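You operate a simulated robot arm through the tools that you are given. There is no shell and no other tool.

You are at the controls of a simulated two-armed robot. One attempt, no reset.

## Task
Try the blue and yellow connectors in the grey monitor; leave only the sound one plugged in.
Fine: monitor on, rate dial at 60; the faulty one goes back on its rest.

The check looks at the end state, three seconds after you hand in, the way a careful person would. Anything else that was tipped, shoved, dropped, spilled or broken makes it a failure.

## Robot
Two 7-joint arms with fingered hands on one trunk that stands fixed in place. Base frame: the origin is at the foot of the trunk, x ahead of it, y to its left, z up. Readings come in cm, rad, newtons and seconds.
The left shoulder is at [7, 13.2, 111.7], the right one opposite. With the tool pointing down near the work surface each hand reaches from about 10 to 62 cm from the base axis, measured 20 degrees to its own side. Payload 2.3 kg a hand.
The tool frame of a hand sits at the grasp point between the pads (the TCP): z along the fingers, y along the line on which they close. The tips reach 2.5 cm beyond it. Largest opening 8.8 cm; the body of the gripper starts 2.9 cm behind the TCP. The gripper is a hand of 3 fingers: y runs from the thumb to the fingers, the wrist lies at [-1.3, -9.7, -16.2] in the tool frame, and closing takes about 1.5 s.
Orientation is that of the tool frame in the base frame, as a unit quaternion [w, x, y, z]. With the fingers straight down and the wrist toward the robot, the tool's x, y and z point along [0, 1, 0], [1, 0, 0] and [0, 0, -1] of the base frame.

## Interface
- The arms move only by the tool drive_tool. It takes "left_moves", "right_moves" or both (then of equal length, played together; a hand with none holds still); each is a list of rows, each a list of 6 numbers: the shift along the tool's x, y, z in cm, then the turn, a rotation vector about the tool's x, y, z in rad. In form: [[x, y, z, rx, ry, rz], ...]. A call has 1 to 20 rows; each row is the pose to reach, as a shift and turn from the pose commanded when the call began, along the tool's axes at that moment. "left_grip" and "right_grip" are, for a hand that has rows, the gripper command, from -1 (fully open) to 1 (shut), values between in proportion, set as the call begins (left out, the last holds). Rows are played at 5 a second. More than 5 cm and 0.15 rad between two rows, or a gripper value outside its range, and nothing of the call is played. Where a pose cannot be reached the arm comes as near as it can. A force on the tool above 40 N (or 10 N above the force at the start of the call, whichever is more), or a blocked arm, ends the call early, and 0.2 s more pass. Each finger travels about 10.8 cm/s and halts on what it meets, pressing with about 21 N; the grip force reading is that of the motor and also rises with nothing between the fingers. The clock runs only during rows and for 0.2 s after the last one: add rows that repeat a pose to give the fingers time. The reply holds the time, the measured pose of the TCP, the force on the tool along the base axes, the opening and the grip force, in the units named above and with some noise, with the torque about the TCP (base axes, N m) and any sound that the robot's microphone picked up, and new pictures: "pictures" is both (left out), scene, wrist or none (wrist: the cameras of the hands that moved).
- Cameras (640 x 400 px; columns grow to the right, rows downward): "scene" is now at [11.21, 4.77, 141.93]; the picture's right is [0.62, -0.78, 0.00], its down [-0.59, -0.47, -0.66] and it looks along [0.52, 0.41, -0.75] (base axes); focal length 364 px, centre (320, 200). "left" rides on the left gripper at [-5.8, -8.5, -9.9] in its tool frame; the picture's right is [-0.67, -0.35, 0.66], its down [0.69, -0.63, 0.37] and it looks along [0.29, 0.69, 0.66] (tool axes); focal length 261 px, centre (320, 200). "right" rides on the right gripper at [5.8, -8.5, -9.9] in its tool frame; the picture's right is [-0.67, 0.35, -0.66], its down [-0.69, -0.63, 0.37] and it looks along [-0.29, 0.69, 0.66] (tool axes); focal length 261 px, centre (320, 200).
- slide_trunk(by): slides the trunk up (or, below 0, down) by that many cm; the arms and the scene camera ride with it, the base frame stays. It gives what a move gives, with no picture.
- finger_targets(index, middle, thumb_bend, thumb_turn, hand): sets how far each is bent, from 0 (flat) to 1 (curled in); at 0.3 the hand is open as for a grip, at 0.7 the pads meet at the TCP. One left out holds its place. A second passes; each finger stops where it meets its share of the squeeze, and holds until it gets a number again. A gripper value or a shape takes the hand back. It gives what a move gives, with no picture; readings hold the bend of each and the force on the fingers (four entries, about 0 where the hand has none), thumb and palm. thumb_turn goes from beside the hand (0) to across from the fingers (1), as for a grip.
- grasp_type(shape, hand): the hand has 3 fingers and takes this shape, open, in about a second: jaw (thumb against the fingers, like two jaws); tri (thumb and two fingers); tip (a fingertip pinch); poke (one finger out to press); point (the index stretched); flat (the hand flat); cup (the hand cupped); fist (a fist). The gripper value then closes the fingers along that shape, each until it touches; the sizes above hold for jaw. It gives what a move gives, with no picture.
- turn_head(pan, tilt): turns the head with the scene camera to pan (to the left, within 1.501 rad either way) and tilt (down, from -0.506 to 1.204), counted from straight ahead of the robot. It gives what a move gives, and a new picture of the scene camera.
- pixel_to_xyz(camera, pixels): for up to 12 pixels [column, row] of the newest picture of that camera ("zoom" is the newest enlarged one), the place [x, y, z] in the base frame of the surface seen there, good to about 0.2 cm. The clock stands still meanwhile.
- enlarge(camera, box): a new picture of the part [left, top, right, bottom] of that camera's present view, enlarged. The clock stands still meanwhile.
- sign_off(): hands the job in; it is judged then, once.

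Unless the task says otherwise, let go and move clear before handing in.

The tools are called as name(argument=value, ...) on one line, values as JSON. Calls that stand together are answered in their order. drive_tool: Moves the arms, as the interface text tells. Its arguments: {"type":"object","properties":{"left_moves":{"type":"array","items":{"type":"array","items":{"type":"number"}}},"left_grip":{"type":"number"},"right_moves":{"type":"array","items":{"type":"array","items":{"type":"number"}}},"right_grip":{"type":"number"},"pictures":{"type":"string","enum":["both","scene","wrist","none"]}},"required":[]} The other tools are called the same way: slide_trunk (by) slides the trunk up or down; grasp_type (shape, hand) gives the hand a shape; finger_targets (index, middle, thumb_bend, thumb_turn, hand) moves the fingers one by one; turn_head (pan, tilt) turns the head that bears the scene camera; pixel_to_xyz (camera, pixels) gives the place of the surface under pixels of a picture; enlarge (camera, box) takes an enlarged picture of a part of a camera's view; sign_off () hands the job in.

At the start:

```text
time: 0.0
left_tool_pos: [28.8, 34.7, 112.48]
left_tcp_rot: [0.0, 0.707, 0.708, 0.0]
left_force: [0.7, -0.2, -0.3]
left_torque: [0.0, -0.02, 0.03]
left_finger_gap: 8.76
left_grasp_force: 0.1
left_shape: jaw
left_bend: [0.3, 0.3, 0.3, 0.98]
left_finger forces: [0.1, 0.0, 0.0, 0.0, 0.0, 0.1]
right_tool_pos: [42.0, 6.06, 112.72]
right_tcp_rot: [0.001, 0.707, 0.707, 0.0]
right_force: [-0.3, -0.5, -0.6]
right_torque: [-0.01, -0.01, 0.02]
right_finger_gap: 8.74
right_grasp_force: 0.1
right_shape: jaw
right_bend: [0.3, 0.3, 0.3, 0.98]
right_finger forces: [0.0, 0.0, 0.0, 0.0, 0.1, 0.0]
trunk travel left (down, up): [-67.5, 16.5]
head pan, tilt: [0.674, 0.852]
```

scene: 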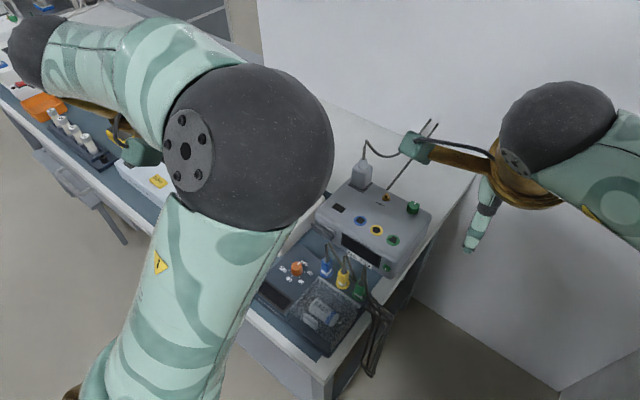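
right: 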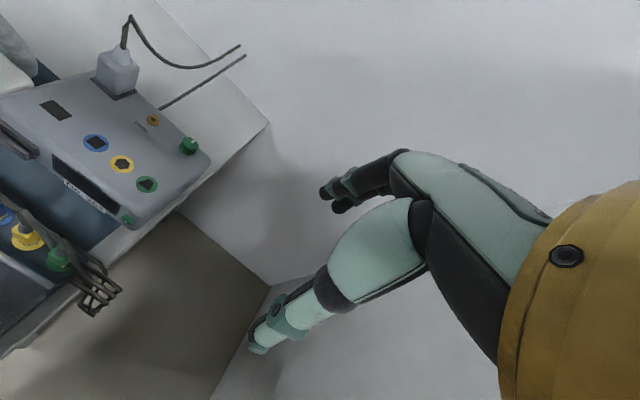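
left: 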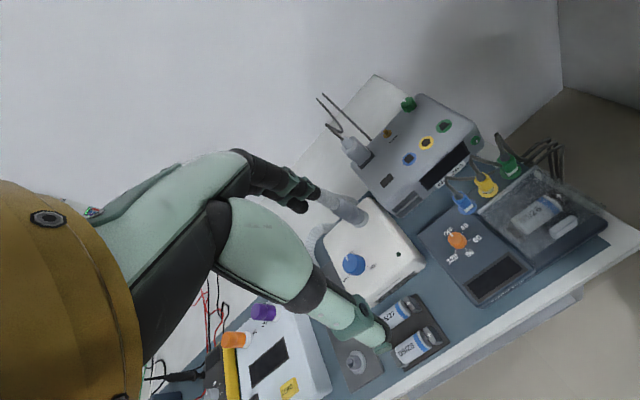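

The scene picture shows the grey monitor around (375, 225) with blue, yellow and green sockets on top, connectors at (327,268), (343,278), (360,288) and an orange dial at (297,268). I'll enlarge the views to look closer before moving.

enlarge(camera="scene", box=[240, 140, 450, 380])

enlarge(camera="left", box=[320, 60, 640, 320])

enlarge(camera="right", box=[0, 0, 280, 320])

```text
1.67 times, centred on (345, 260) of scene
```

zoom: 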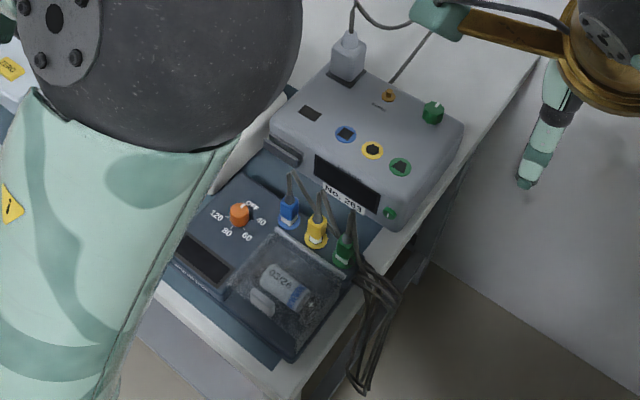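

```text
1.54 times, centred on (480, 190) of left
```

zoom: 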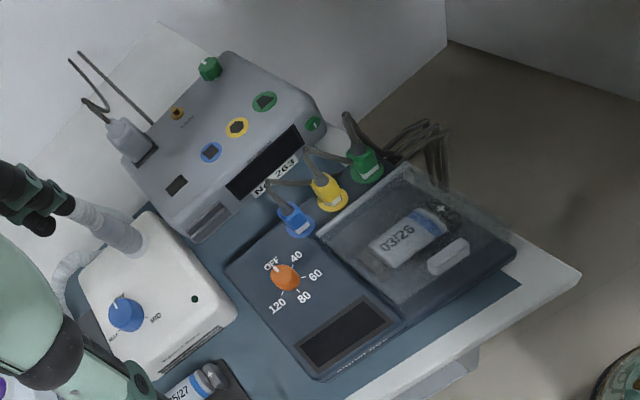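

```text
1.25 times, centred on (140, 160) of right
```

zoom: 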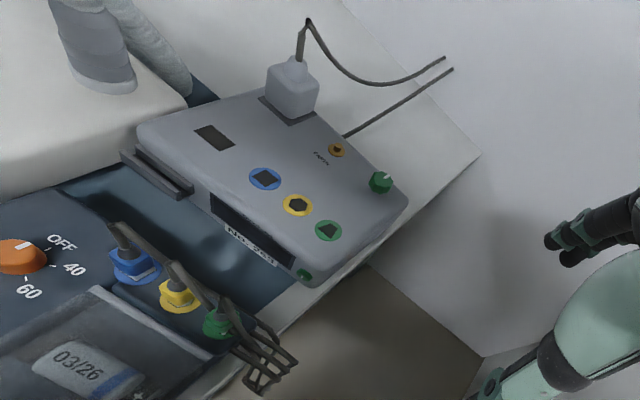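

The zooms show the monitor's keyed sockets (blue square, yellow hexagon, green trapezoid), a green knob and a front button, plus the dark box with the orange dial pointing at OFF. I'll measure where the important pieces are.

pixel_to_xyz(camera="scene", pixels=[[297, 268], [327, 268], [343, 278], [360, 289], [359, 220], [377, 230], [394, 240], [413, 208], [388, 266], [360, 175], [345, 240], [340, 210]])

pixel_to_xyz(camera="right", pixels=[[96, 143], [122, 164], [147, 184], [189, 146], [128, 219], [118, 60], [8, 110], [205, 160], [60, 165], [25, 238], [60, 256], [5, 215]])

pixel_to_xyz(camera="left", pixels=[[457, 240], [464, 203], [486, 186], [508, 163], [540, 215], [495, 280], [600, 240], [409, 104], [410, 160], [428, 143], [444, 126], [476, 140]])

```text
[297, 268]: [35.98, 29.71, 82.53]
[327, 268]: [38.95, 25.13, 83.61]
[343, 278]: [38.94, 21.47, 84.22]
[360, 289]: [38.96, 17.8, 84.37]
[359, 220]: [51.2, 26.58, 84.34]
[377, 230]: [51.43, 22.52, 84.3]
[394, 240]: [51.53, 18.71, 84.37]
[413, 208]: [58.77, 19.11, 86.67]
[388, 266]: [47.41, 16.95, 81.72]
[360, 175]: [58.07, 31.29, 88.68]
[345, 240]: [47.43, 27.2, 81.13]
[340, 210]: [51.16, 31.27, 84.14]
```

```text
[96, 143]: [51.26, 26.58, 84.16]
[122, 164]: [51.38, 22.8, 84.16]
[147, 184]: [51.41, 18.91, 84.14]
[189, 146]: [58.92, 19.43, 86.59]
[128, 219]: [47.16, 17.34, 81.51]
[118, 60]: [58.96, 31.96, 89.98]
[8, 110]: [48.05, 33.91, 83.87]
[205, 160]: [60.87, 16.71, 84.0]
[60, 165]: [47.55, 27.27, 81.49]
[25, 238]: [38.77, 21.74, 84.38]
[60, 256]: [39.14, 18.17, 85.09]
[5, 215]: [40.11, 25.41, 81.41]
```

```text
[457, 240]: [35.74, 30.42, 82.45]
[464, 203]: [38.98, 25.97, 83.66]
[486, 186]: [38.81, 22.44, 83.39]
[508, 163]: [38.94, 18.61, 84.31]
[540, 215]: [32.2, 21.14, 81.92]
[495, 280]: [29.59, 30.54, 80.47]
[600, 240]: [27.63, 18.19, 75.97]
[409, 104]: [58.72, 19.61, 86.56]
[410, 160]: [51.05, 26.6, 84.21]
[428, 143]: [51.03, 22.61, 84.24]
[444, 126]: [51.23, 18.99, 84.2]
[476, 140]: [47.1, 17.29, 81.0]
```

The scene is axis-aligned: sockets sit at about x=51.2, y=26.6/22.6/18.8, z=84.2 and connectors rest at x≈38.9, y≈25.5/21.8/18.1. I'll zoom in on the details of the monitor and check heights of nearby items before moving the arm.

enlarge(camera="right", box=[80, 40, 240, 240])

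enlarge(camera="left", box=[320, 60, 500, 200])

pixel_to_xyz(camera="left", pixels=[[340, 205], [360, 215], [354, 264], [400, 260], [360, 150], [325, 100], [420, 350], [265, 312], [235, 340], [380, 250], [330, 240], [388, 135]])

```text
2.00 times, centred on (160, 140) of right
```

zoom: 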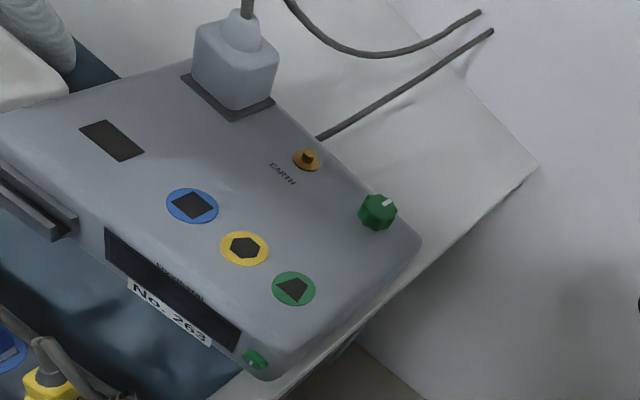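

```text
2.86 times, centred on (410, 130) of left
```

zoom: 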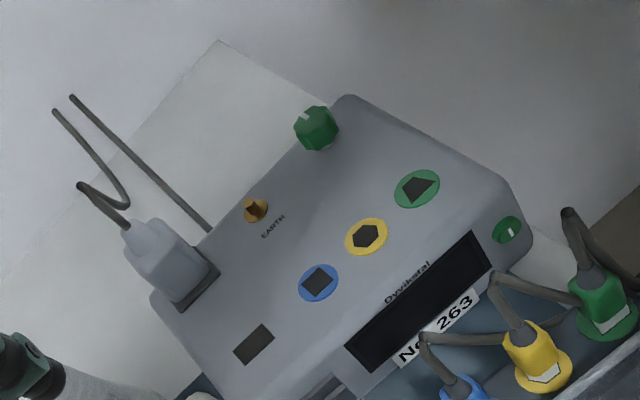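

```text
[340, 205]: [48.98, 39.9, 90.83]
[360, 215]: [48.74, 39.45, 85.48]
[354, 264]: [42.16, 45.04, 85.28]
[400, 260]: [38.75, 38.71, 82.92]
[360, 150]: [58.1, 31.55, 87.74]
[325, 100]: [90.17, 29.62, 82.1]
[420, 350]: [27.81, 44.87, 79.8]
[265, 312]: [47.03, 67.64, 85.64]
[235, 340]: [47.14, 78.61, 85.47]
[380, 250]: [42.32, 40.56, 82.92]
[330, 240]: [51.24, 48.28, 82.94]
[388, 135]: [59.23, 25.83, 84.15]
```

The front face has a green round button with a power-like mark at about (47.2, 17.3, 81.5), and there's a green knob at the rear right. I'll bring the left hand over the connectors at a safe height to see close up.

drive_tool(left_moves=[[-2.4, 1.5, 1.5, 0, 0, 0], [-4.8, 3, 3, 0, 0, 0], [-7.2, 4.5, 4.5, 0, 0, 0], [-9.6, 6, 6, 0, 0, 0], [-9.6, 6, 8, 0, 0, 0]], pictures="both")

```text
time: 1.2
left_tool_pos: [34.71, 25.13, 104.41]
left_tcp_rot: [0.0, 0.708, 0.707, 0.001]
left_force: [0.2, -0.1, 0.4]
left_torque: [0.02, 0.0, -0.01]
left_finger_gap: 8.77
left_grasp_force: 0.1
left_shape: jaw
left_bend: [0.3, 0.3, 0.3, 0.98]
left_finger forces: [0.1, 0.1, 0.0, 0.0, 0.1, 0.0]
right_tool_pos: [42.06, 6.12, 112.54]
right_tcp_rot: [0.0, 0.707, 0.707, 0.0]
right_force: [-0.1, -0.2, -0.6]
right_torque: [0.02, -0.01, 0.02]
right_finger_gap: 8.75
right_grasp_force: 0.2
right_shape: jaw
right_bend: [0.3, 0.3, 0.3, 0.98]
right_finger forces: [0.0, 0.1, 0.0, 0.0, 0.1, 0.0]
trunk travel left (down, up): [-67.5, 16.5]
head pan, tilt: [0.674, 0.852]
```

scene: 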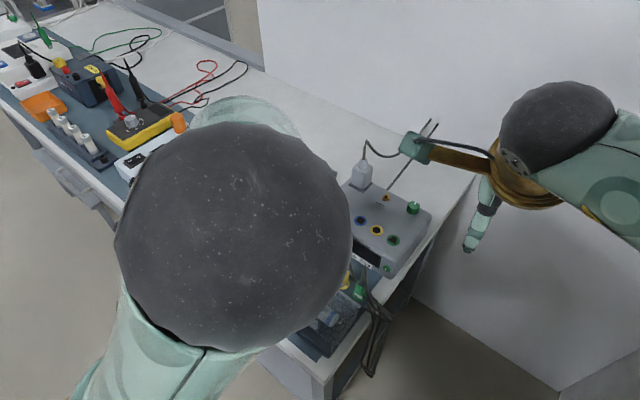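
left: 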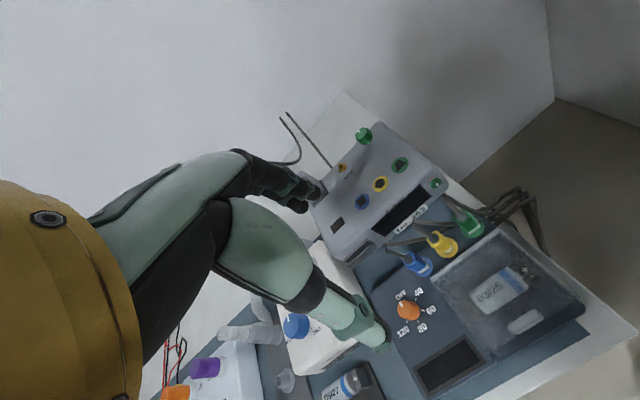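

The elbow now blocks the scene camera, but the left wrist camera sees the connectors well at (417,265), (442,243), (470,222). I'll enlarge that view for detail.

enlarge(camera="left", box=[380, 180, 520, 280])

enlarge(camera="left", box=[310, 110, 470, 250])

enlarge(camera="left", box=[370, 230, 600, 400])

```text
4.00 times, centred on (450, 230) of left
```

zoom: 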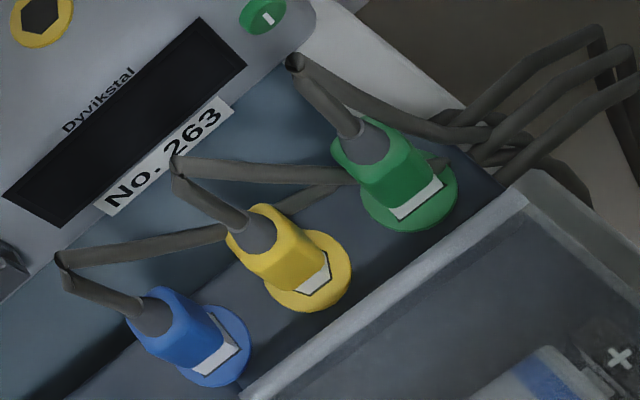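

```text
2.86 times, centred on (390, 180) of left
```

zoom: 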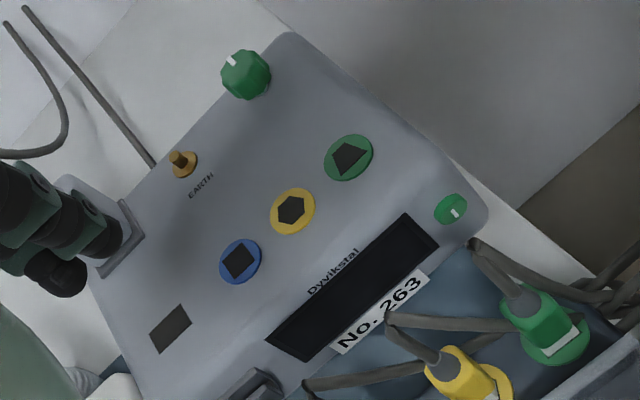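

```text
2.35 times, centred on (485, 315) of left
```

zoom: 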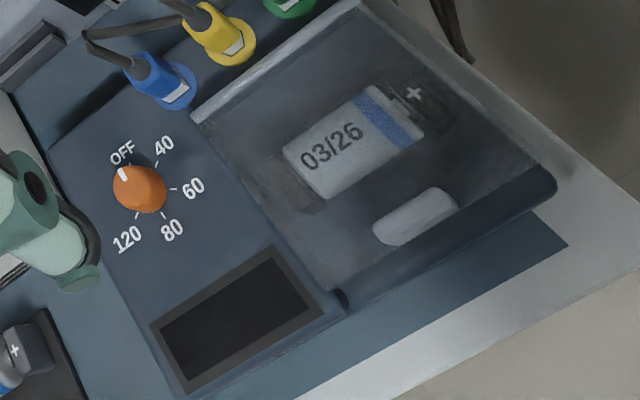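

The connectors carry key-shaped labels facing the robot, with cables going up then back (+x) and to the right. I'll zoom in further on the front button, the rear knob and the dial scale and measure the dial's marks.

enlarge(camera="left", box=[415, 165, 455, 195])

enlarge(camera="left", box=[350, 115, 380, 145])

enlarge(camera="left", box=[385, 275, 445, 335])

```text
13.33 times, centred on (435, 180) of left
```

zoom: 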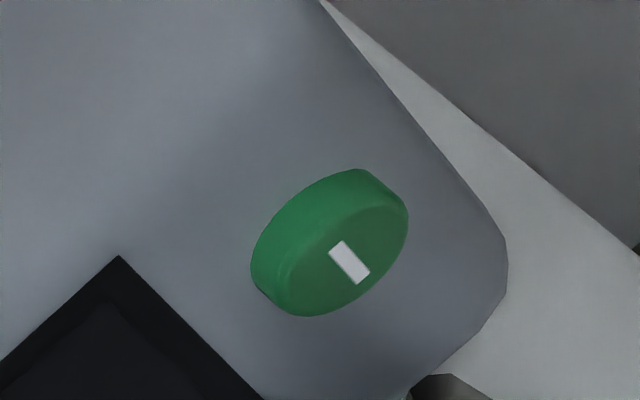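

```text
13.33 times, centred on (365, 130) of left
```

zoom: 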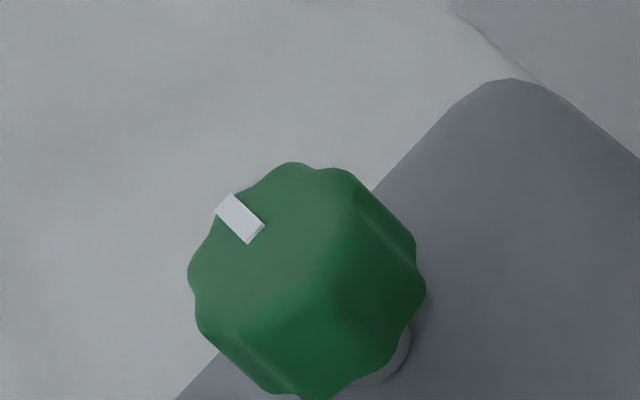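

```text
6.67 times, centred on (415, 305) of left
```

zoom: 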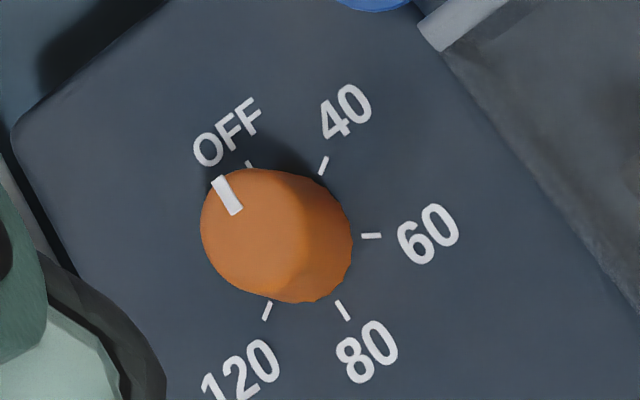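

The front green item is a push button with an "I" bar; the dial's pointer is on OFF. I'll measure ticks on the dial from this last zoom.

pixel_to_xyz(camera="zoom", pixels=[[249, 163], [323, 165], [371, 236], [343, 310], [266, 311], [250, 235], [228, 195], [430, 40], [480, 50], [60, 80], [560, 180], [276, 238]])

enlarge(camera="left", box=[400, 235, 450, 285])

```text
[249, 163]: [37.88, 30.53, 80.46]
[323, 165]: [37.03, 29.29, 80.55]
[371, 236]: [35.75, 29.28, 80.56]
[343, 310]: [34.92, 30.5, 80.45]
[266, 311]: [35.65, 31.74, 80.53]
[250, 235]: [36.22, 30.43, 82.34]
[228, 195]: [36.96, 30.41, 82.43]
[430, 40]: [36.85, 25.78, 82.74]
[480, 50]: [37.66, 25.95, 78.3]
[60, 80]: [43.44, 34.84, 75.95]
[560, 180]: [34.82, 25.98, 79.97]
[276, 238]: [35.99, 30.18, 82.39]
```

```text
8.00 times, centred on (425, 260) of left
```

zoom: 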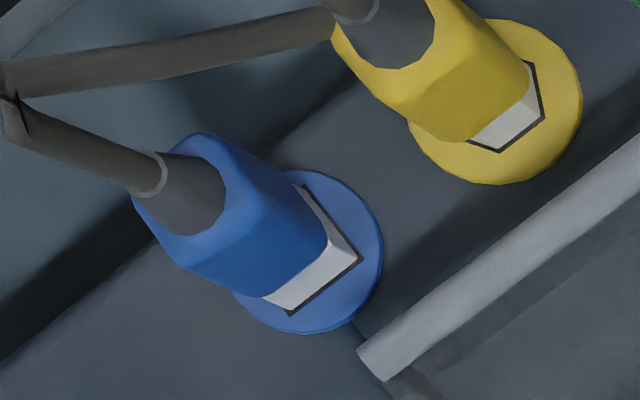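

The dial's ticks are spaced 60° apart about a centre near (36.3, 30.5): OFF at +x, 60 lies 120° clockwise. Now I'll measure the blue and yellow connectors' bodies and cables in this zoom.

pixel_to_xyz(camera="zoom", pixels=[[185, 200], [215, 150], [160, 160], [270, 205], [220, 260], [315, 270], [365, 230], [300, 325], [75, 135], [12, 100], [160, 55], [375, 350]])

enlarge(camera="left", box=[380, 190, 500, 290])

```text
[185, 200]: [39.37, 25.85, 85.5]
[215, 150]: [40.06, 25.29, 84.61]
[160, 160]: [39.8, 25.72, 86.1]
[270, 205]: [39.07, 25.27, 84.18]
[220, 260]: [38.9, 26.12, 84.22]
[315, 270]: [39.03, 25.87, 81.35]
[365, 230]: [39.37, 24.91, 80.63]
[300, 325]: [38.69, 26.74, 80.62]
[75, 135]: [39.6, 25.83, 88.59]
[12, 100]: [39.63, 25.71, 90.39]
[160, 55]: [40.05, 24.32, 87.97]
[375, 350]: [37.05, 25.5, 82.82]
```

```text
4.00 times, centred on (440, 240) of left
```

zoom: 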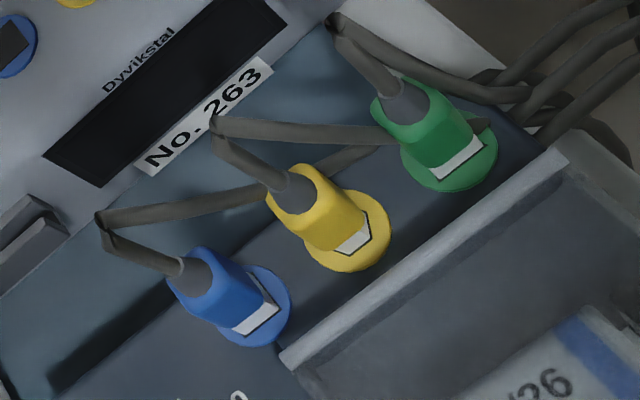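

The cables rise vertically to about z=90.4 and then run right (−y). I'll measure where the cables run between the connectors and the monitor in this latest zoom, since the hand has to avoid them.

pixel_to_xyz(camera="zoom", pixels=[[150, 210], [230, 193], [300, 130], [375, 137], [345, 160], [482, 124], [362, 50], [430, 75], [510, 95], [585, 55], [610, 90], [545, 115]])

pixel_to_xyz(camera="left", pixels=[[436, 181], [438, 183], [434, 178], [470, 230], [443, 247], [460, 300], [362, 202], [380, 184], [400, 165], [447, 225], [400, 195], [390, 190]])

enlarge(camera="right", box=[0, 180, 160, 320])

```text
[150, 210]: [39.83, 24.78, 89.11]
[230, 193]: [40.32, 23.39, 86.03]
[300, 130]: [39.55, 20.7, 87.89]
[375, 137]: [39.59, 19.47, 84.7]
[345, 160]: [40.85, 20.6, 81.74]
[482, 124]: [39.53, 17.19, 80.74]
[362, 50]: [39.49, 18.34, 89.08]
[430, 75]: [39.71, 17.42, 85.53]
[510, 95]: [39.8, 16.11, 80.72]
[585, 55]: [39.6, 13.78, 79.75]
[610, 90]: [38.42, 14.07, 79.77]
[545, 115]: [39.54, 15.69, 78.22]
```

```text
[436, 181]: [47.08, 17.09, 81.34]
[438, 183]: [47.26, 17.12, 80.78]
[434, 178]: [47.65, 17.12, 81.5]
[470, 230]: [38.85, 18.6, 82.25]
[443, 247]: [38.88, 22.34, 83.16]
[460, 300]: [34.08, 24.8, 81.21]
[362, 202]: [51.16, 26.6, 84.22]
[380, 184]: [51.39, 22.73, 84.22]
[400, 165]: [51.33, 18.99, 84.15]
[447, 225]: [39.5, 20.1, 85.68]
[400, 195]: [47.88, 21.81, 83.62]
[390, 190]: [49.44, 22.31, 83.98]
```

```text
2.86 times, centred on (80, 250) of right
```

zoom: 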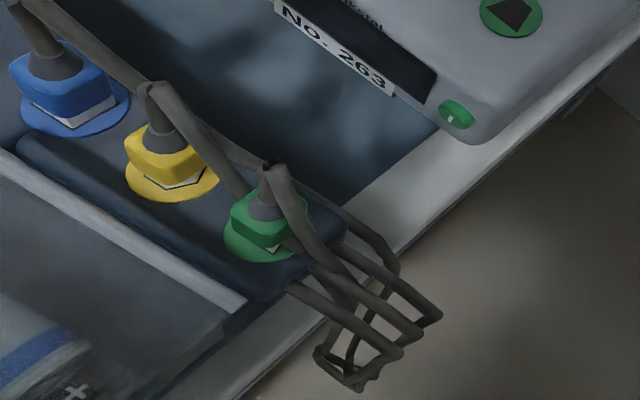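

The strip between the connectors and the monitor (x 42–47) is free of cables. I'll shape the right hand for poking and see where its fingertip is.

grasp_type(hand="right", shape="poke")

enlarge(camera="scene", box=[380, 60, 640, 280])

enlarge(camera="right", box=[200, 100, 520, 400])

```text
time: 2.1
left_tool_pos: [34.82, 25.28, 104.47]
left_tcp_rot: [0.0, 0.707, 0.707, 0.0]
left_force: [0.1, 1.3, 0.5]
left_torque: [0.0, 0.03, 0.02]
left_finger_gap: 8.79
left_grasp_force: 0.0
left_shape: jaw
left_bend: [0.3, 0.3, 0.3, 0.98]
left_finger forces: [0.0, 0.0, 0.0, 0.0, 0.0, 0.0]
right_tool_pos: [42.01, 6.0, 112.54]
right_tcp_rot: [0.0, 0.707, 0.707, 0.001]
right_force: [-0.3, 0.1, 0.4]
right_torque: [-0.01, 0.05, -0.03]
right_finger_gap: 0.02
right_grasp_force: 0.1
right_shape: poke
right_bend: [0.7, 0.7, 1.0, 1.0]
right_finger forces: [0.0, 0.0, 0.0, 0.0, 0.1, 0.1]
trunk travel left (down, up): [-67.5, 16.5]
head pan, tilt: [0.674, 0.852]
```

```text
1.82 times, centred on (510, 170) of scene
```

zoom: 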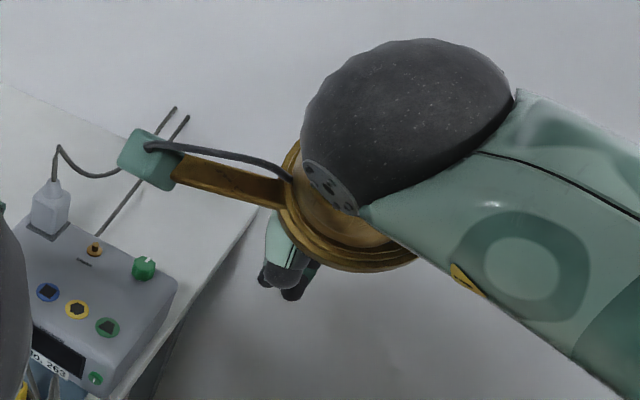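

```text
1.33 times, centred on (360, 250) of right
```

zoom: 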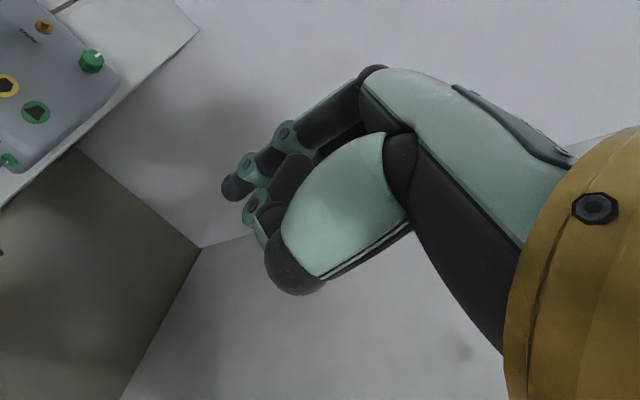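

The poke shape puts both fingers forward (bend 0.7) with the thumb curled. I'll measure where the fingertips and thumb are relative to the TCP (42.0, 6.0, 112.5).

pixel_to_xyz(camera="zoom", pixels=[[235, 185], [228, 188], [248, 165], [285, 130], [253, 208], [262, 235], [300, 110], [365, 72], [295, 285], [330, 200], [385, 150], [345, 170]])

enlarge(camera="right", box=[290, 180, 370, 230])

```text
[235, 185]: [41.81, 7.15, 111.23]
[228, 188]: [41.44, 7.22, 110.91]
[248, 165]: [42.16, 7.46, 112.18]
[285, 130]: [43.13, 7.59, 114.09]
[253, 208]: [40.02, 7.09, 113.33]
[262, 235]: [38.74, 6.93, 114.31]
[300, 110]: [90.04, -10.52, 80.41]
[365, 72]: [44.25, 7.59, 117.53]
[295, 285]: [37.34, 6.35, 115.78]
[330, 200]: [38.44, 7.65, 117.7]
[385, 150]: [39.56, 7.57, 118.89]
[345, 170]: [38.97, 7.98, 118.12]
```

```text
8.00 times, centred on (330, 205) of right
```

zoom: 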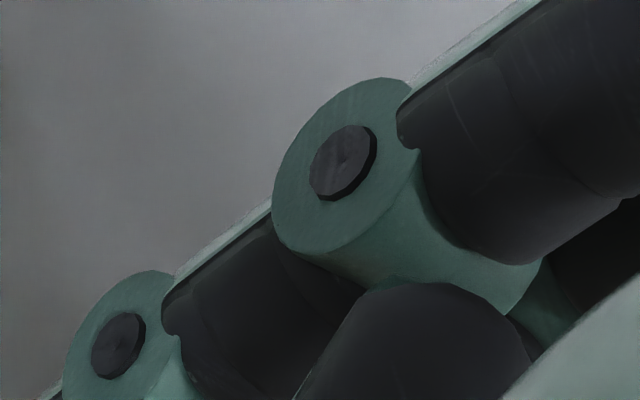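

The fingers' side surface is about 1.3–1.6 cm off the TCP axis. I'll yaw the right hand 90° (wrist to the right), bring it above the gap in front of the power button, and shift the left hand away to the left at the same time.

drive_tool(right_moves=[[1.02, 0.14, 0.95, 0, 0, -0.143], [2.04, 0.27, 1.9, 0, 0, -0.286], [3.05, 0.41, 2.86, 0, 0, -0.428], [4.07, 0.55, 3.8, 0, 0, -0.571], [5.09, 0.68, 4.77, 0, 0, -0.714], [6.1, 0.82, 5.7, 0, 0, -0.857], [7.1, 0.95, 6.7, 0, 0, -1.0], [8.15, 1.1, 7.6, 0, 0, -1.143], [9.16, 1.2, 8.6, 0, 0, -1.285], [10.2, 1.36, 9.5, 0, 0, -1.428], [11.2, 1.5, 10.5, 0, 0, -1.571]], left_moves=[[1, -0.2, 0, 0, 0, 0], [2, -0.4, 0, 0, 0, 0], [3, -0.6, 0, 0, 0, 0], [4, -0.8, 0, 0, 0, 0], [5, -1.0, 0, 0, 0, 0], [6, -1.2, 0, 0, 0, 0], [7, -1.4, 0, 0, 0, 0], [8, -1.6, 0, 0, 0, 0], [8.5, -1.8, 0, 0, 0, 0], [9, -2, 0, 0, 0, 0], [9, -2, 0, 0, 0, 0]], pictures="both")

```text
time: 4.5
left_tool_pos: [32.7, 34.33, 104.33]
left_tcp_rot: [0.001, 0.707, 0.708, -0.001]
left_force: [-0.7, 0.1, 0.5]
left_torque: [-0.07, -0.02, 0.01]
left_finger_gap: 8.78
left_grasp_force: 0.1
left_shape: jaw
left_bend: [0.3, 0.3, 0.3, 0.98]
left_finger forces: [0.1, 0.0, 0.1, 0.0, 0.0, 0.1]
right_tool_pos: [41.36, 13.51, 100.44]
right_tcp_rot: [0.061, 0.214, 0.975, 0.019]
right_force: [-0.4, 0.5, -0.1]
right_torque: [-0.05, 0.01, -0.03]
right_finger_gap: 0.0
right_grasp_force: 0.1
right_shape: poke
right_bend: [0.7, 0.7, 1.0, 1.0]
right_finger forces: [0.0, 0.0, 0.0, 0.1, 0.1, 0.1]
right hand out of reach, approached as far as the arm can: row 8, 9, 10, 11
trunk travel left (down, up): [-67.5, 16.5]
head pan, tilt: [0.674, 0.852]
```

scene: 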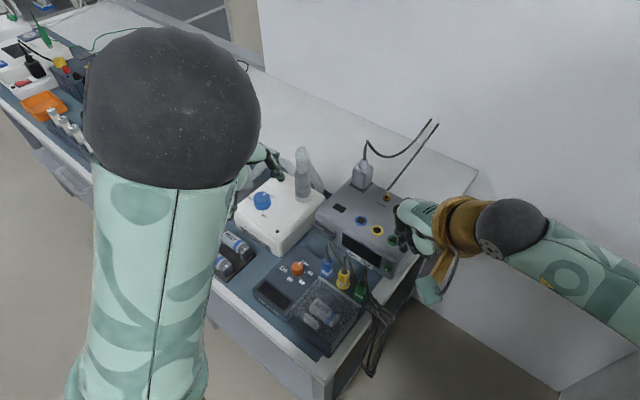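
right: 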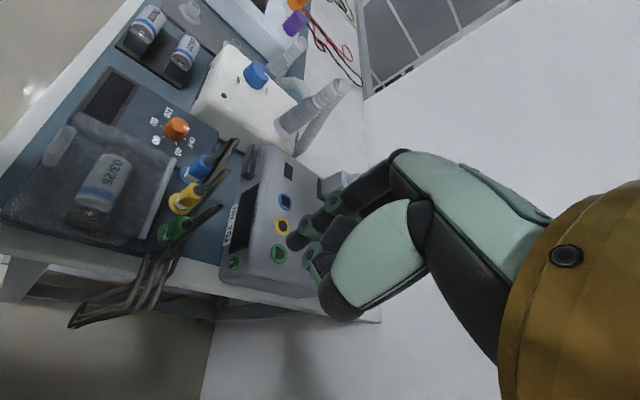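
left: 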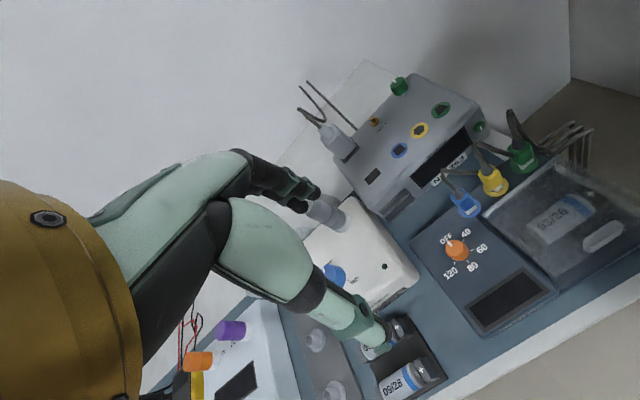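

The right arm cannot yaw fully (it stopped at about a 65° heading, leaning slightly forward). That pose suits a side press, so I'll back the command off to about 60° heading with a slight forward lean and come to above the gap in front of the button.

drive_tool(right_moves=[[0, -0.1, 1.0, 0, -0.03, 0.13], [0.1, -0.2, 3.0, 0, -0.07, 0.26], [0.2, -0.3, 5.0, 0, -0.11, 0.39], [0.2, -0.4, 7.0, 0, -0.15, 0.524], [0.2, -0.4, 7.0, 0, -0.15, 0.524]], pictures="both")

```text
time: 5.7
left_tool_pos: [32.85, 34.12, 104.44]
left_tcp_rot: [0.001, 0.707, 0.707, -0.001]
left_force: [-0.3, -0.1, -0.5]
left_torque: [0.01, -0.01, 0.03]
left_finger_gap: 8.78
left_grasp_force: 0.0
left_shape: jaw
left_bend: [0.3, 0.3, 0.3, 0.98]
left_finger forces: [0.0, 0.1, 0.1, 0.0, 0.0, 0.1]
right_tool_pos: [42.0, 13.19, 93.27]
right_tcp_rot: [0.126, 0.461, 0.878, 0.019]
right_force: [0.9, 0.4, -0.2]
right_torque: [0.01, 0.01, 0.0]
right_finger_gap: 0.01
right_grasp_force: 0.0
right_shape: poke
right_bend: [0.7, 0.7, 1.0, 1.0]
right_finger forces: [0.0, 0.1, 0.1, 0.1, 0.0, 0.0]
trunk travel left (down, up): [-67.5, 16.5]
head pan, tilt: [0.674, 0.852]
```

scene: 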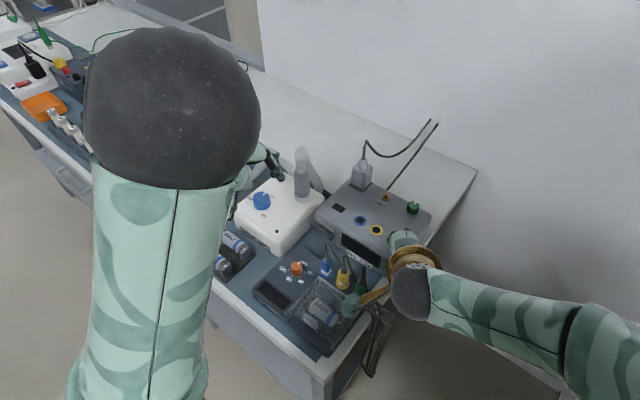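
right: 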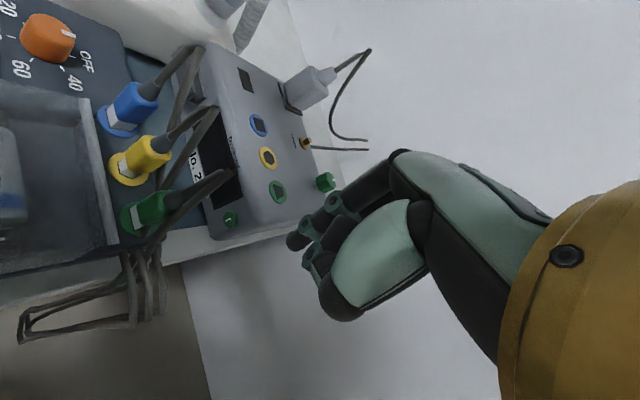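

The wrist is now at a 35° heading with a 14° forward lean, not quite what I want. I'll turn it to a 55° heading, straight down, at (43, 16, 94) and see if the arm reaches it.

drive_tool(right_moves=[[0.4, 0.63, -0.17, 0.028, 0.058, -0.089], [0.8, 1.26, -0.34, 0.057, 0.116, -0.177], [1.2, 1.9, -0.5, 0.085, 0.173, -0.266], [1.59, 2.52, -0.67, 0.113, 0.231, -0.354], [1.59, 2.52, -0.67, 0.113, 0.231, -0.354]], pictures="none")

```text
time: 6.9
left_tool_pos: [32.76, 34.04, 104.36]
left_tcp_rot: [0.0, 0.707, 0.707, 0.0]
left_force: [-0.9, -0.3, 0.1]
left_torque: [0.0, 0.02, 0.02]
left_finger_gap: 8.77
left_grasp_force: 0.1
left_shape: jaw
left_bend: [0.3, 0.3, 0.3, 0.98]
left_finger forces: [0.1, 0.1, 0.1, 0.0, 0.0, 0.1]
right_tool_pos: [43.0, 16.09, 94.13]
right_tcp_rot: [-0.001, 0.3, 0.954, 0.0]
right_force: [-0.7, -0.6, 0.4]
right_torque: [0.0, 0.03, 0.01]
right_finger_gap: 0.0
right_grasp_force: 0.0
right_shape: poke
right_bend: [0.7, 0.7, 1.0, 1.0]
right_finger forces: [0.0, 0.0, 0.1, 0.0, 0.0, 0.0]
trunk travel left (down, up): [-67.5, 16.5]
head pan, tilt: [0.674, 0.852]
```

The right hand reached the 55° heading, straight down at (43.0, 16.1, 94.1). I'll descend partway into the gap in front of the button with a slight forward lean and check the picture.

drive_tool(right_moves=[[0.3, 0.5, 2.5, -0.03, -0.04, 0], [0.6, 1.0, 5.0, -0.069, -0.098, 0], [0.87, 1.59, 7.5, -0.069, -0.098, 0], [0.87, 1.59, 7.5, -0.069, -0.098, 0]], pictures="both")

enlarge(camera="left", box=[420, 80, 600, 200])

```text
time: 7.9
left_tool_pos: [32.77, 34.1, 104.45]
left_tcp_rot: [0.001, 0.707, 0.707, 0.0]
left_force: [-0.2, -0.2, 0.6]
left_torque: [0.0, -0.04, 0.03]
left_finger_gap: 8.77
left_grasp_force: 0.0
left_shape: jaw
left_bend: [0.3, 0.3, 0.3, 0.98]
left_finger forces: [0.1, 0.0, 0.0, 0.1, 0.0, 0.0]
right_tool_pos: [43.02, 17.95, 86.4]
right_tcp_rot: [0.056, 0.3, 0.952, 0.018]
right_force: [-1.0, 0.5, 0.3]
right_torque: [-0.01, -0.02, 0.02]
right_finger_gap: 0.0
right_grasp_force: 0.1
right_shape: poke
right_bend: [0.7, 0.7, 1.0, 1.0]
right_finger forces: [0.0, 0.0, 0.0, 0.0, 0.1, 0.0]
trunk travel left (down, up): [-67.5, 16.5]
head pan, tilt: [0.674, 0.852]
```

scene: 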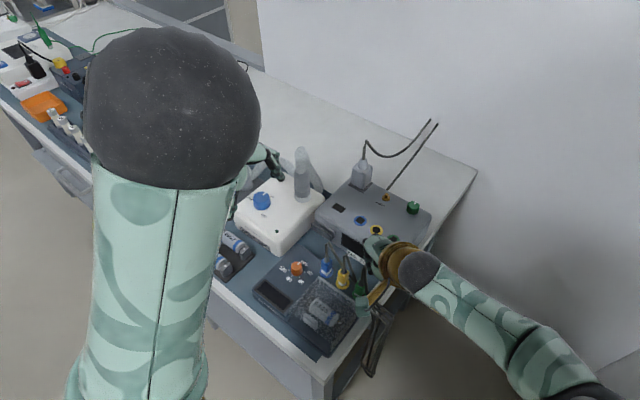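
right: 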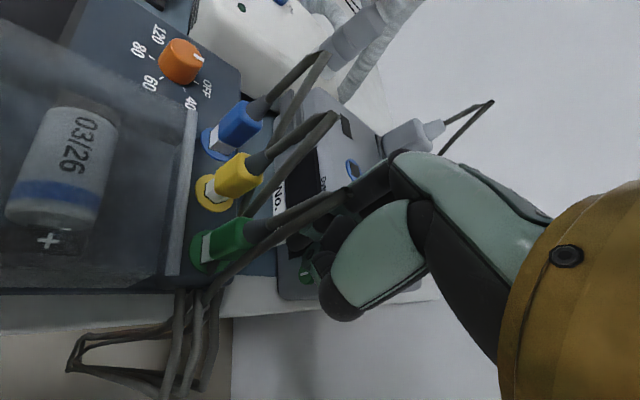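

```text
3.33 times, centred on (510, 140) of left
```

zoom: 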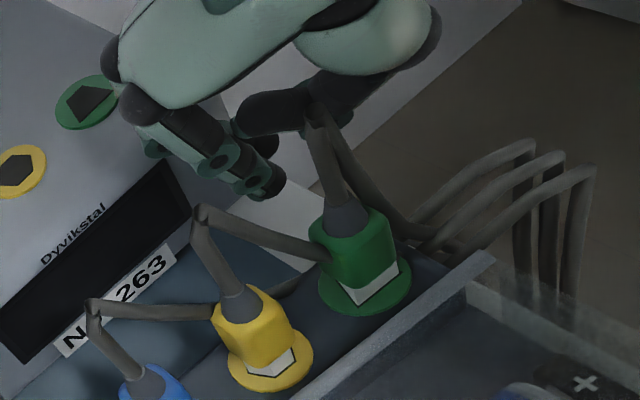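

The fingers are in the gap above the power button; cables look undisturbed. I'll zoom in with both wrist cameras around the fingertips and measure them against the button.

enlarge(camera="right", box=[250, 200, 370, 320])

pixel_to_xyz(camera="left", pixels=[[490, 132], [486, 136], [484, 130], [474, 120], [480, 112], [498, 134], [500, 112], [505, 108]])

```text
3.33 times, centred on (310, 260) of right
```

zoom: 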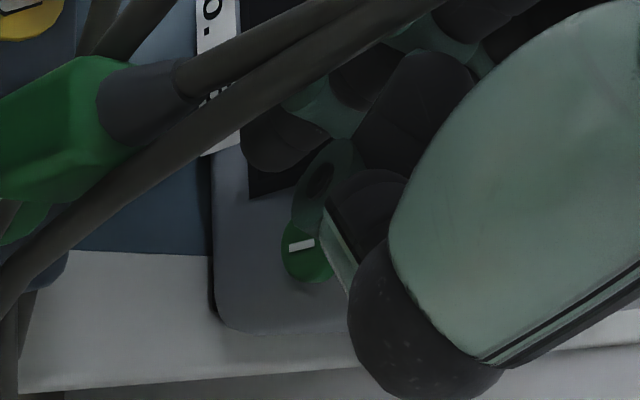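

```text
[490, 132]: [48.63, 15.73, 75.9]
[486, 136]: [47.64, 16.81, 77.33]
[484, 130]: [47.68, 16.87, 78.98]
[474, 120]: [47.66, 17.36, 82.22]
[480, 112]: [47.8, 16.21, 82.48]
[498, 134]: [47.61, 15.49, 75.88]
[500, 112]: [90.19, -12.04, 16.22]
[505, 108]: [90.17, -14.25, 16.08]
```

The left full picture was stale, so I'll take a fresh left zoom of the fingertips and measure in that.

enlarge(camera="left", box=[450, 100, 530, 150])

```text
8.00 times, centred on (490, 125) of left
```

zoom: 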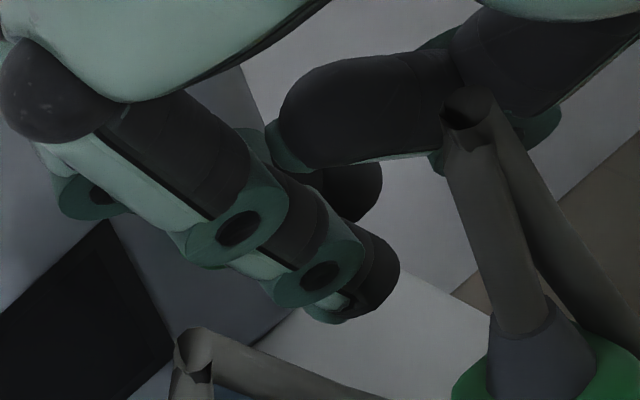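

pixel_to_xyz(camera="zoom", pixels=[[375, 270], [390, 285], [345, 300], [320, 275], [365, 200], [355, 215], [235, 230], [85, 190], [320, 110], [450, 150], [467, 110], [300, 300]])

```text
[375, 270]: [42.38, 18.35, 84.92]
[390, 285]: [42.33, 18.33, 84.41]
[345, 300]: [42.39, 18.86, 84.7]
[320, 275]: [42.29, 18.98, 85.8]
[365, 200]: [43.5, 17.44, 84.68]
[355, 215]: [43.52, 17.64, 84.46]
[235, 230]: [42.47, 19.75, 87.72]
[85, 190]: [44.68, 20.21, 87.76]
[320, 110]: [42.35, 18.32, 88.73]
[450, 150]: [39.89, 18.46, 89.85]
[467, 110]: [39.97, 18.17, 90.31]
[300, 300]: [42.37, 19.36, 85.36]
```

The middle fingertip's outer side sits about (+1.6, −1.0) from the TCP, so it lines up with the button's y≈17.1. I'll descend to button height and approach toward +x, staying just short of contact.

drive_tool(right_moves=[[0.04, -0.03, 1.7, 0, 0, 0], [0.08, -0.06, 3.41, 0, 0, 0], [-0.33, 0.22, 3.47, 0, 0, 0], [-0.73, 0.51, 3.53, 0, 0, 0], [-1.14, 0.79, 3.59, 0, 0, 0], [-1.14, 0.79, 3.59, 0, 0, 0]], pictures="wrist")

enlarge(camera="left", box=[440, 90, 540, 160])

```text
time: 9.3
left_tool_pos: [32.76, 34.16, 104.41]
left_tcp_rot: [0.0, 0.707, 0.707, -0.001]
left_force: [0.5, -0.4, 0.2]
left_torque: [0.06, -0.03, 0.02]
left_finger_gap: 8.79
left_grasp_force: 0.2
left_shape: jaw
left_bend: [0.3, 0.3, 0.3, 0.98]
left_finger forces: [0.0, 0.0, 0.0, 0.0, 0.0, 0.0]
right_tool_pos: [44.58, 17.54, 83.1]
right_tcp_rot: [0.057, 0.3, 0.952, 0.017]
right_force: [-0.3, 0.0, -0.1]
right_torque: [-0.03, 0.01, 0.01]
right_finger_gap: 0.01
right_grasp_force: 0.0
right_shape: poke
right_bend: [0.7, 0.7, 1.0, 1.0]
right_finger forces: [0.0, 0.1, 0.0, 0.0, 0.0, 0.0]
right hand out of reach, approached as far as the arm can: row 5, 6
trunk travel left (down, up): [-67.5, 16.5]
head pan, tilt: [0.674, 0.852]
```

right: 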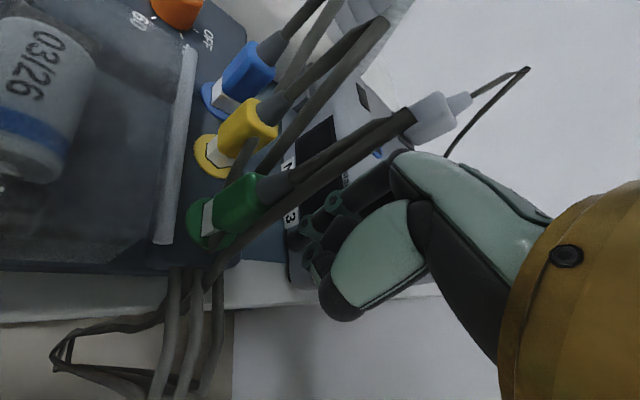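

```text
5.71 times, centred on (490, 125) of left
```

zoom: 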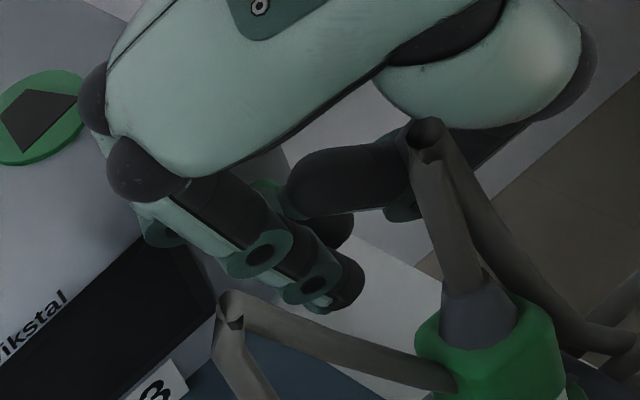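

The right hand reached its limit at (44.6, 17.5, 83.1), about 1 cm short of the button. I'll back up and raise it, lift the left hand a little, and lower the trunk so the arms get more forward reach.

drive_tool(right_moves=[[0.81, -0.57, -0.12, 0, 0, 0], [0.52, -0.36, -3.1, 0, 0, 0], [0.23, -0.16, -6.1, 0, 0, 0], [-0.06, 0.05, -9.1, 0, 0, 0], [-0.34, 0.25, -12.0, 0, 0, 0]], left_moves=[[0, 0, -1, 0, 0, 0], [0, 0, -2, 0, 0, 0], [0, 0, -3, 0, 0, 0], [0, 0, -4, 0, 0, 0], [0, 0, -5, 0, 0, 0]], pictures="none")

slide_trunk(by=-10)

turn_head(pan=0.62, tilt=0.8)

```text
time: 10.5
left_tool_pos: [32.79, 34.13, 109.41]
left_tcp_rot: [-0.001, 0.707, 0.707, -0.001]
left_force: [1.3, -0.6, 0.4]
left_torque: [0.02, 0.0, -0.03]
left_finger_gap: 8.79
left_grasp_force: 0.1
left_shape: jaw
left_bend: [0.3, 0.3, 0.3, 0.98]
left_finger forces: [0.0, 0.0, 0.0, 0.0, 0.0, 0.0]
right_tool_pos: [43.54, 17.54, 95.29]
right_tcp_rot: [0.057, 0.301, 0.952, 0.018]
right_force: [0.9, -0.7, 0.1]
right_torque: [0.0, -0.02, 0.0]
right_finger_gap: 0.0
right_grasp_force: 0.0
right_shape: poke
right_bend: [0.7, 0.7, 1.0, 1.0]
right_finger forces: [0.0, 0.0, 0.0, 0.0, 0.2, 0.1]
trunk travel left (down, up): [-67.5, 16.5]
head pan, tilt: [0.674, 0.852]
```

```text
time: 11.8
left_tool_pos: [32.71, 34.23, 99.17]
left_tcp_rot: [0.0, 0.707, 0.707, 0.0]
left_force: [0.5, 0.7, -0.2]
left_torque: [0.03, 0.0, 0.03]
left_finger_gap: 8.77
left_grasp_force: 0.1
left_shape: jaw
left_bend: [0.3, 0.3, 0.3, 0.98]
left_finger forces: [0.0, 0.0, 0.0, 0.0, 0.0, 0.0]
right_tool_pos: [43.62, 17.48, 85.18]
right_tcp_rot: [0.057, 0.3, 0.952, 0.018]
right_force: [-0.7, 1.0, -0.1]
right_torque: [-0.01, 0.01, -0.02]
right_finger_gap: 0.0
right_grasp_force: 0.0
right_shape: poke
right_bend: [0.7, 0.7, 1.0, 1.0]
right_finger forces: [0.1, 0.0, 0.0, 0.1, 0.0, 0.0]
trunk travel left (down, up): [-57.5, 26.5]
head pan, tilt: [0.674, 0.852]
```

```text
time: 12.5
left_tool_pos: [32.87, 34.11, 99.31]
left_tcp_rot: [0.0, 0.707, 0.707, -0.001]
left_force: [-0.1, 0.3, -0.1]
left_torque: [-0.02, 0.02, -0.01]
left_finger_gap: 8.76
left_grasp_force: 0.0
left_shape: jaw
left_bend: [0.3, 0.3, 0.3, 0.98]
left_finger forces: [0.0, 0.0, 0.0, 0.1, 0.0, 0.0]
right_tool_pos: [43.62, 17.56, 85.24]
right_tcp_rot: [0.057, 0.3, 0.952, 0.019]
right_force: [0.3, 0.4, -0.1]
right_torque: [0.02, 0.03, 0.0]
right_finger_gap: 0.01
right_grasp_force: 0.1
right_shape: poke
right_bend: [0.7, 0.7, 1.0, 1.0]
right_finger forces: [0.1, 0.0, 0.0, 0.1, 0.1, 0.1]
trunk travel left (down, up): [-57.5, 26.5]
head pan, tilt: [0.62, 0.799]
```

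scene: 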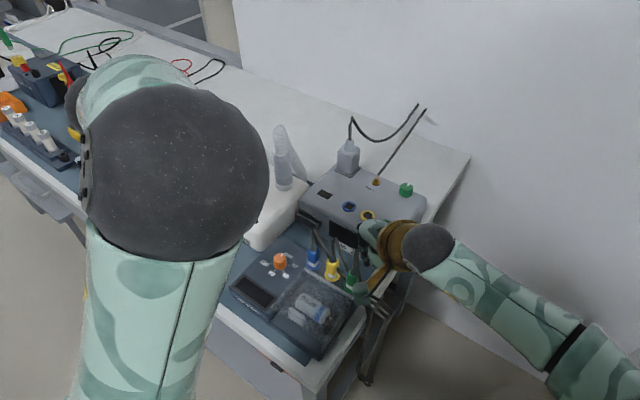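

The right hand is at (43.6, 17.5, 85.2) with more reach available now. I'll lower it to button height and advance toward +x close to contact.

drive_tool(right_moves=[[0.22, 0.09, 1.1, 0, 0, 0], [0.44, 0.18, 2.19, 0, 0, 0], [0.03, 0.46, 2.25, 0, 0, 0], [-0.37, 0.75, 2.31, 0, 0, 0], [-0.78, 1.03, 2.37, 0, 0, 0], [-0.94, 1.15, 2.39, 0, 0, 0], [-0.94, 1.15, 2.39, 0, 0, 0]], pictures="wrist")

enlarge(camera="left", box=[440, 70, 560, 160])

```text
time: 14.1
left_tool_pos: [32.54, 34.1, 99.29]
left_tcp_rot: [0.001, 0.707, 0.707, 0.0]
left_force: [0.5, 0.7, 0.5]
left_torque: [-0.01, -0.01, 0.01]
left_finger_gap: 8.77
left_grasp_force: 0.1
left_shape: jaw
left_bend: [0.3, 0.3, 0.3, 0.98]
left_finger forces: [0.0, 0.0, 0.0, 0.1, 0.1, 0.0]
right_tool_pos: [45.17, 18.02, 83.07]
right_tcp_rot: [0.057, 0.299, 0.952, 0.019]
right_force: [-5.0, -0.1, 0.0]
right_torque: [0.01, -0.03, 0.07]
right_finger_gap: 0.0
right_grasp_force: 0.0
right_shape: poke
right_bend: [0.7, 0.7, 1.0, 1.0]
right_finger forces: [0.0, 5.6, 0.1, 0.1, 0.0, 0.0]
trunk travel left (down, up): [-57.5, 26.5]
head pan, tilt: [0.62, 0.799]
```

right: 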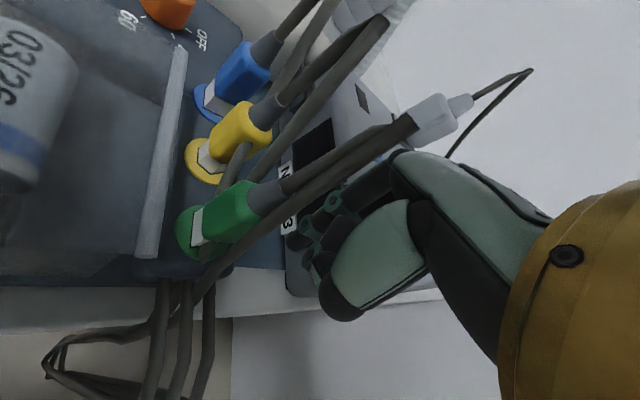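

```text
4.44 times, centred on (500, 115) of left
```

zoom: 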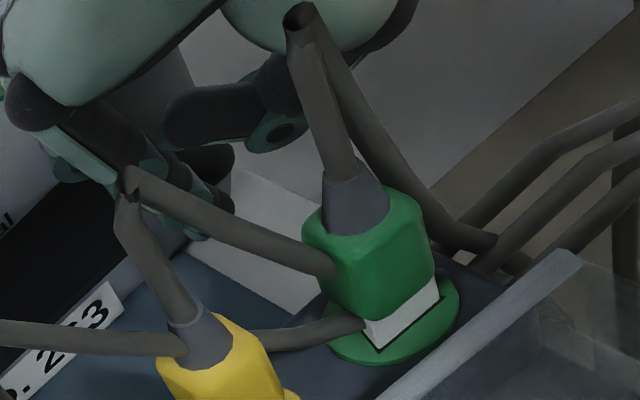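

Middle finger touched something at TCP x=45.17 (−5 N along x). I'll push a few more millimetres and listen for a click.

drive_tool(right_moves=[[-0.12, 0.085, 0.02, 0, 0, 0], [-0.24, 0.17, 0.035, 0, 0, 0], [-0.24, 0.17, 0.035, 0, 0, 0]], pictures="both")

```text
time: 14.9
left_tool_pos: [32.45, 34.16, 99.31]
left_tcp_rot: [0.001, 0.707, 0.707, 0.001]
left_force: [-0.3, -1.1, -0.2]
left_torque: [0.03, 0.02, 0.03]
left_finger_gap: 8.78
left_grasp_force: 0.0
left_shape: jaw
left_bend: [0.3, 0.3, 0.3, 0.98]
left_finger forces: [0.0, 0.0, 0.0, 0.0, 0.0, 0.1]
right_tool_pos: [45.34, 17.94, 83.03]
right_tcp_rot: [0.058, 0.3, 0.952, 0.019]
right_force: [-6.1, 0.2, 3.7]
right_torque: [0.04, -0.17, 0.11]
right_finger_gap: 0.0
right_grasp_force: 0.0
right_shape: poke
right_bend: [0.7, 0.7, 1.0, 1.0]
right_finger forces: [0.0, 7.4, 0.0, 0.0, 0.1, 0.0]
trunk travel left (down, up): [-57.5, 26.5]
head pan, tilt: [0.62, 0.799]
```

scene: 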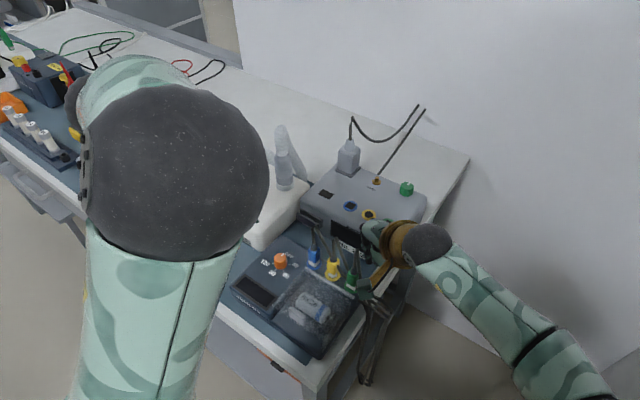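
right: 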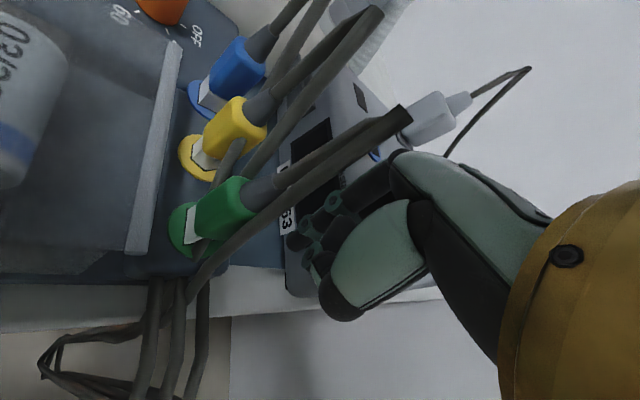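

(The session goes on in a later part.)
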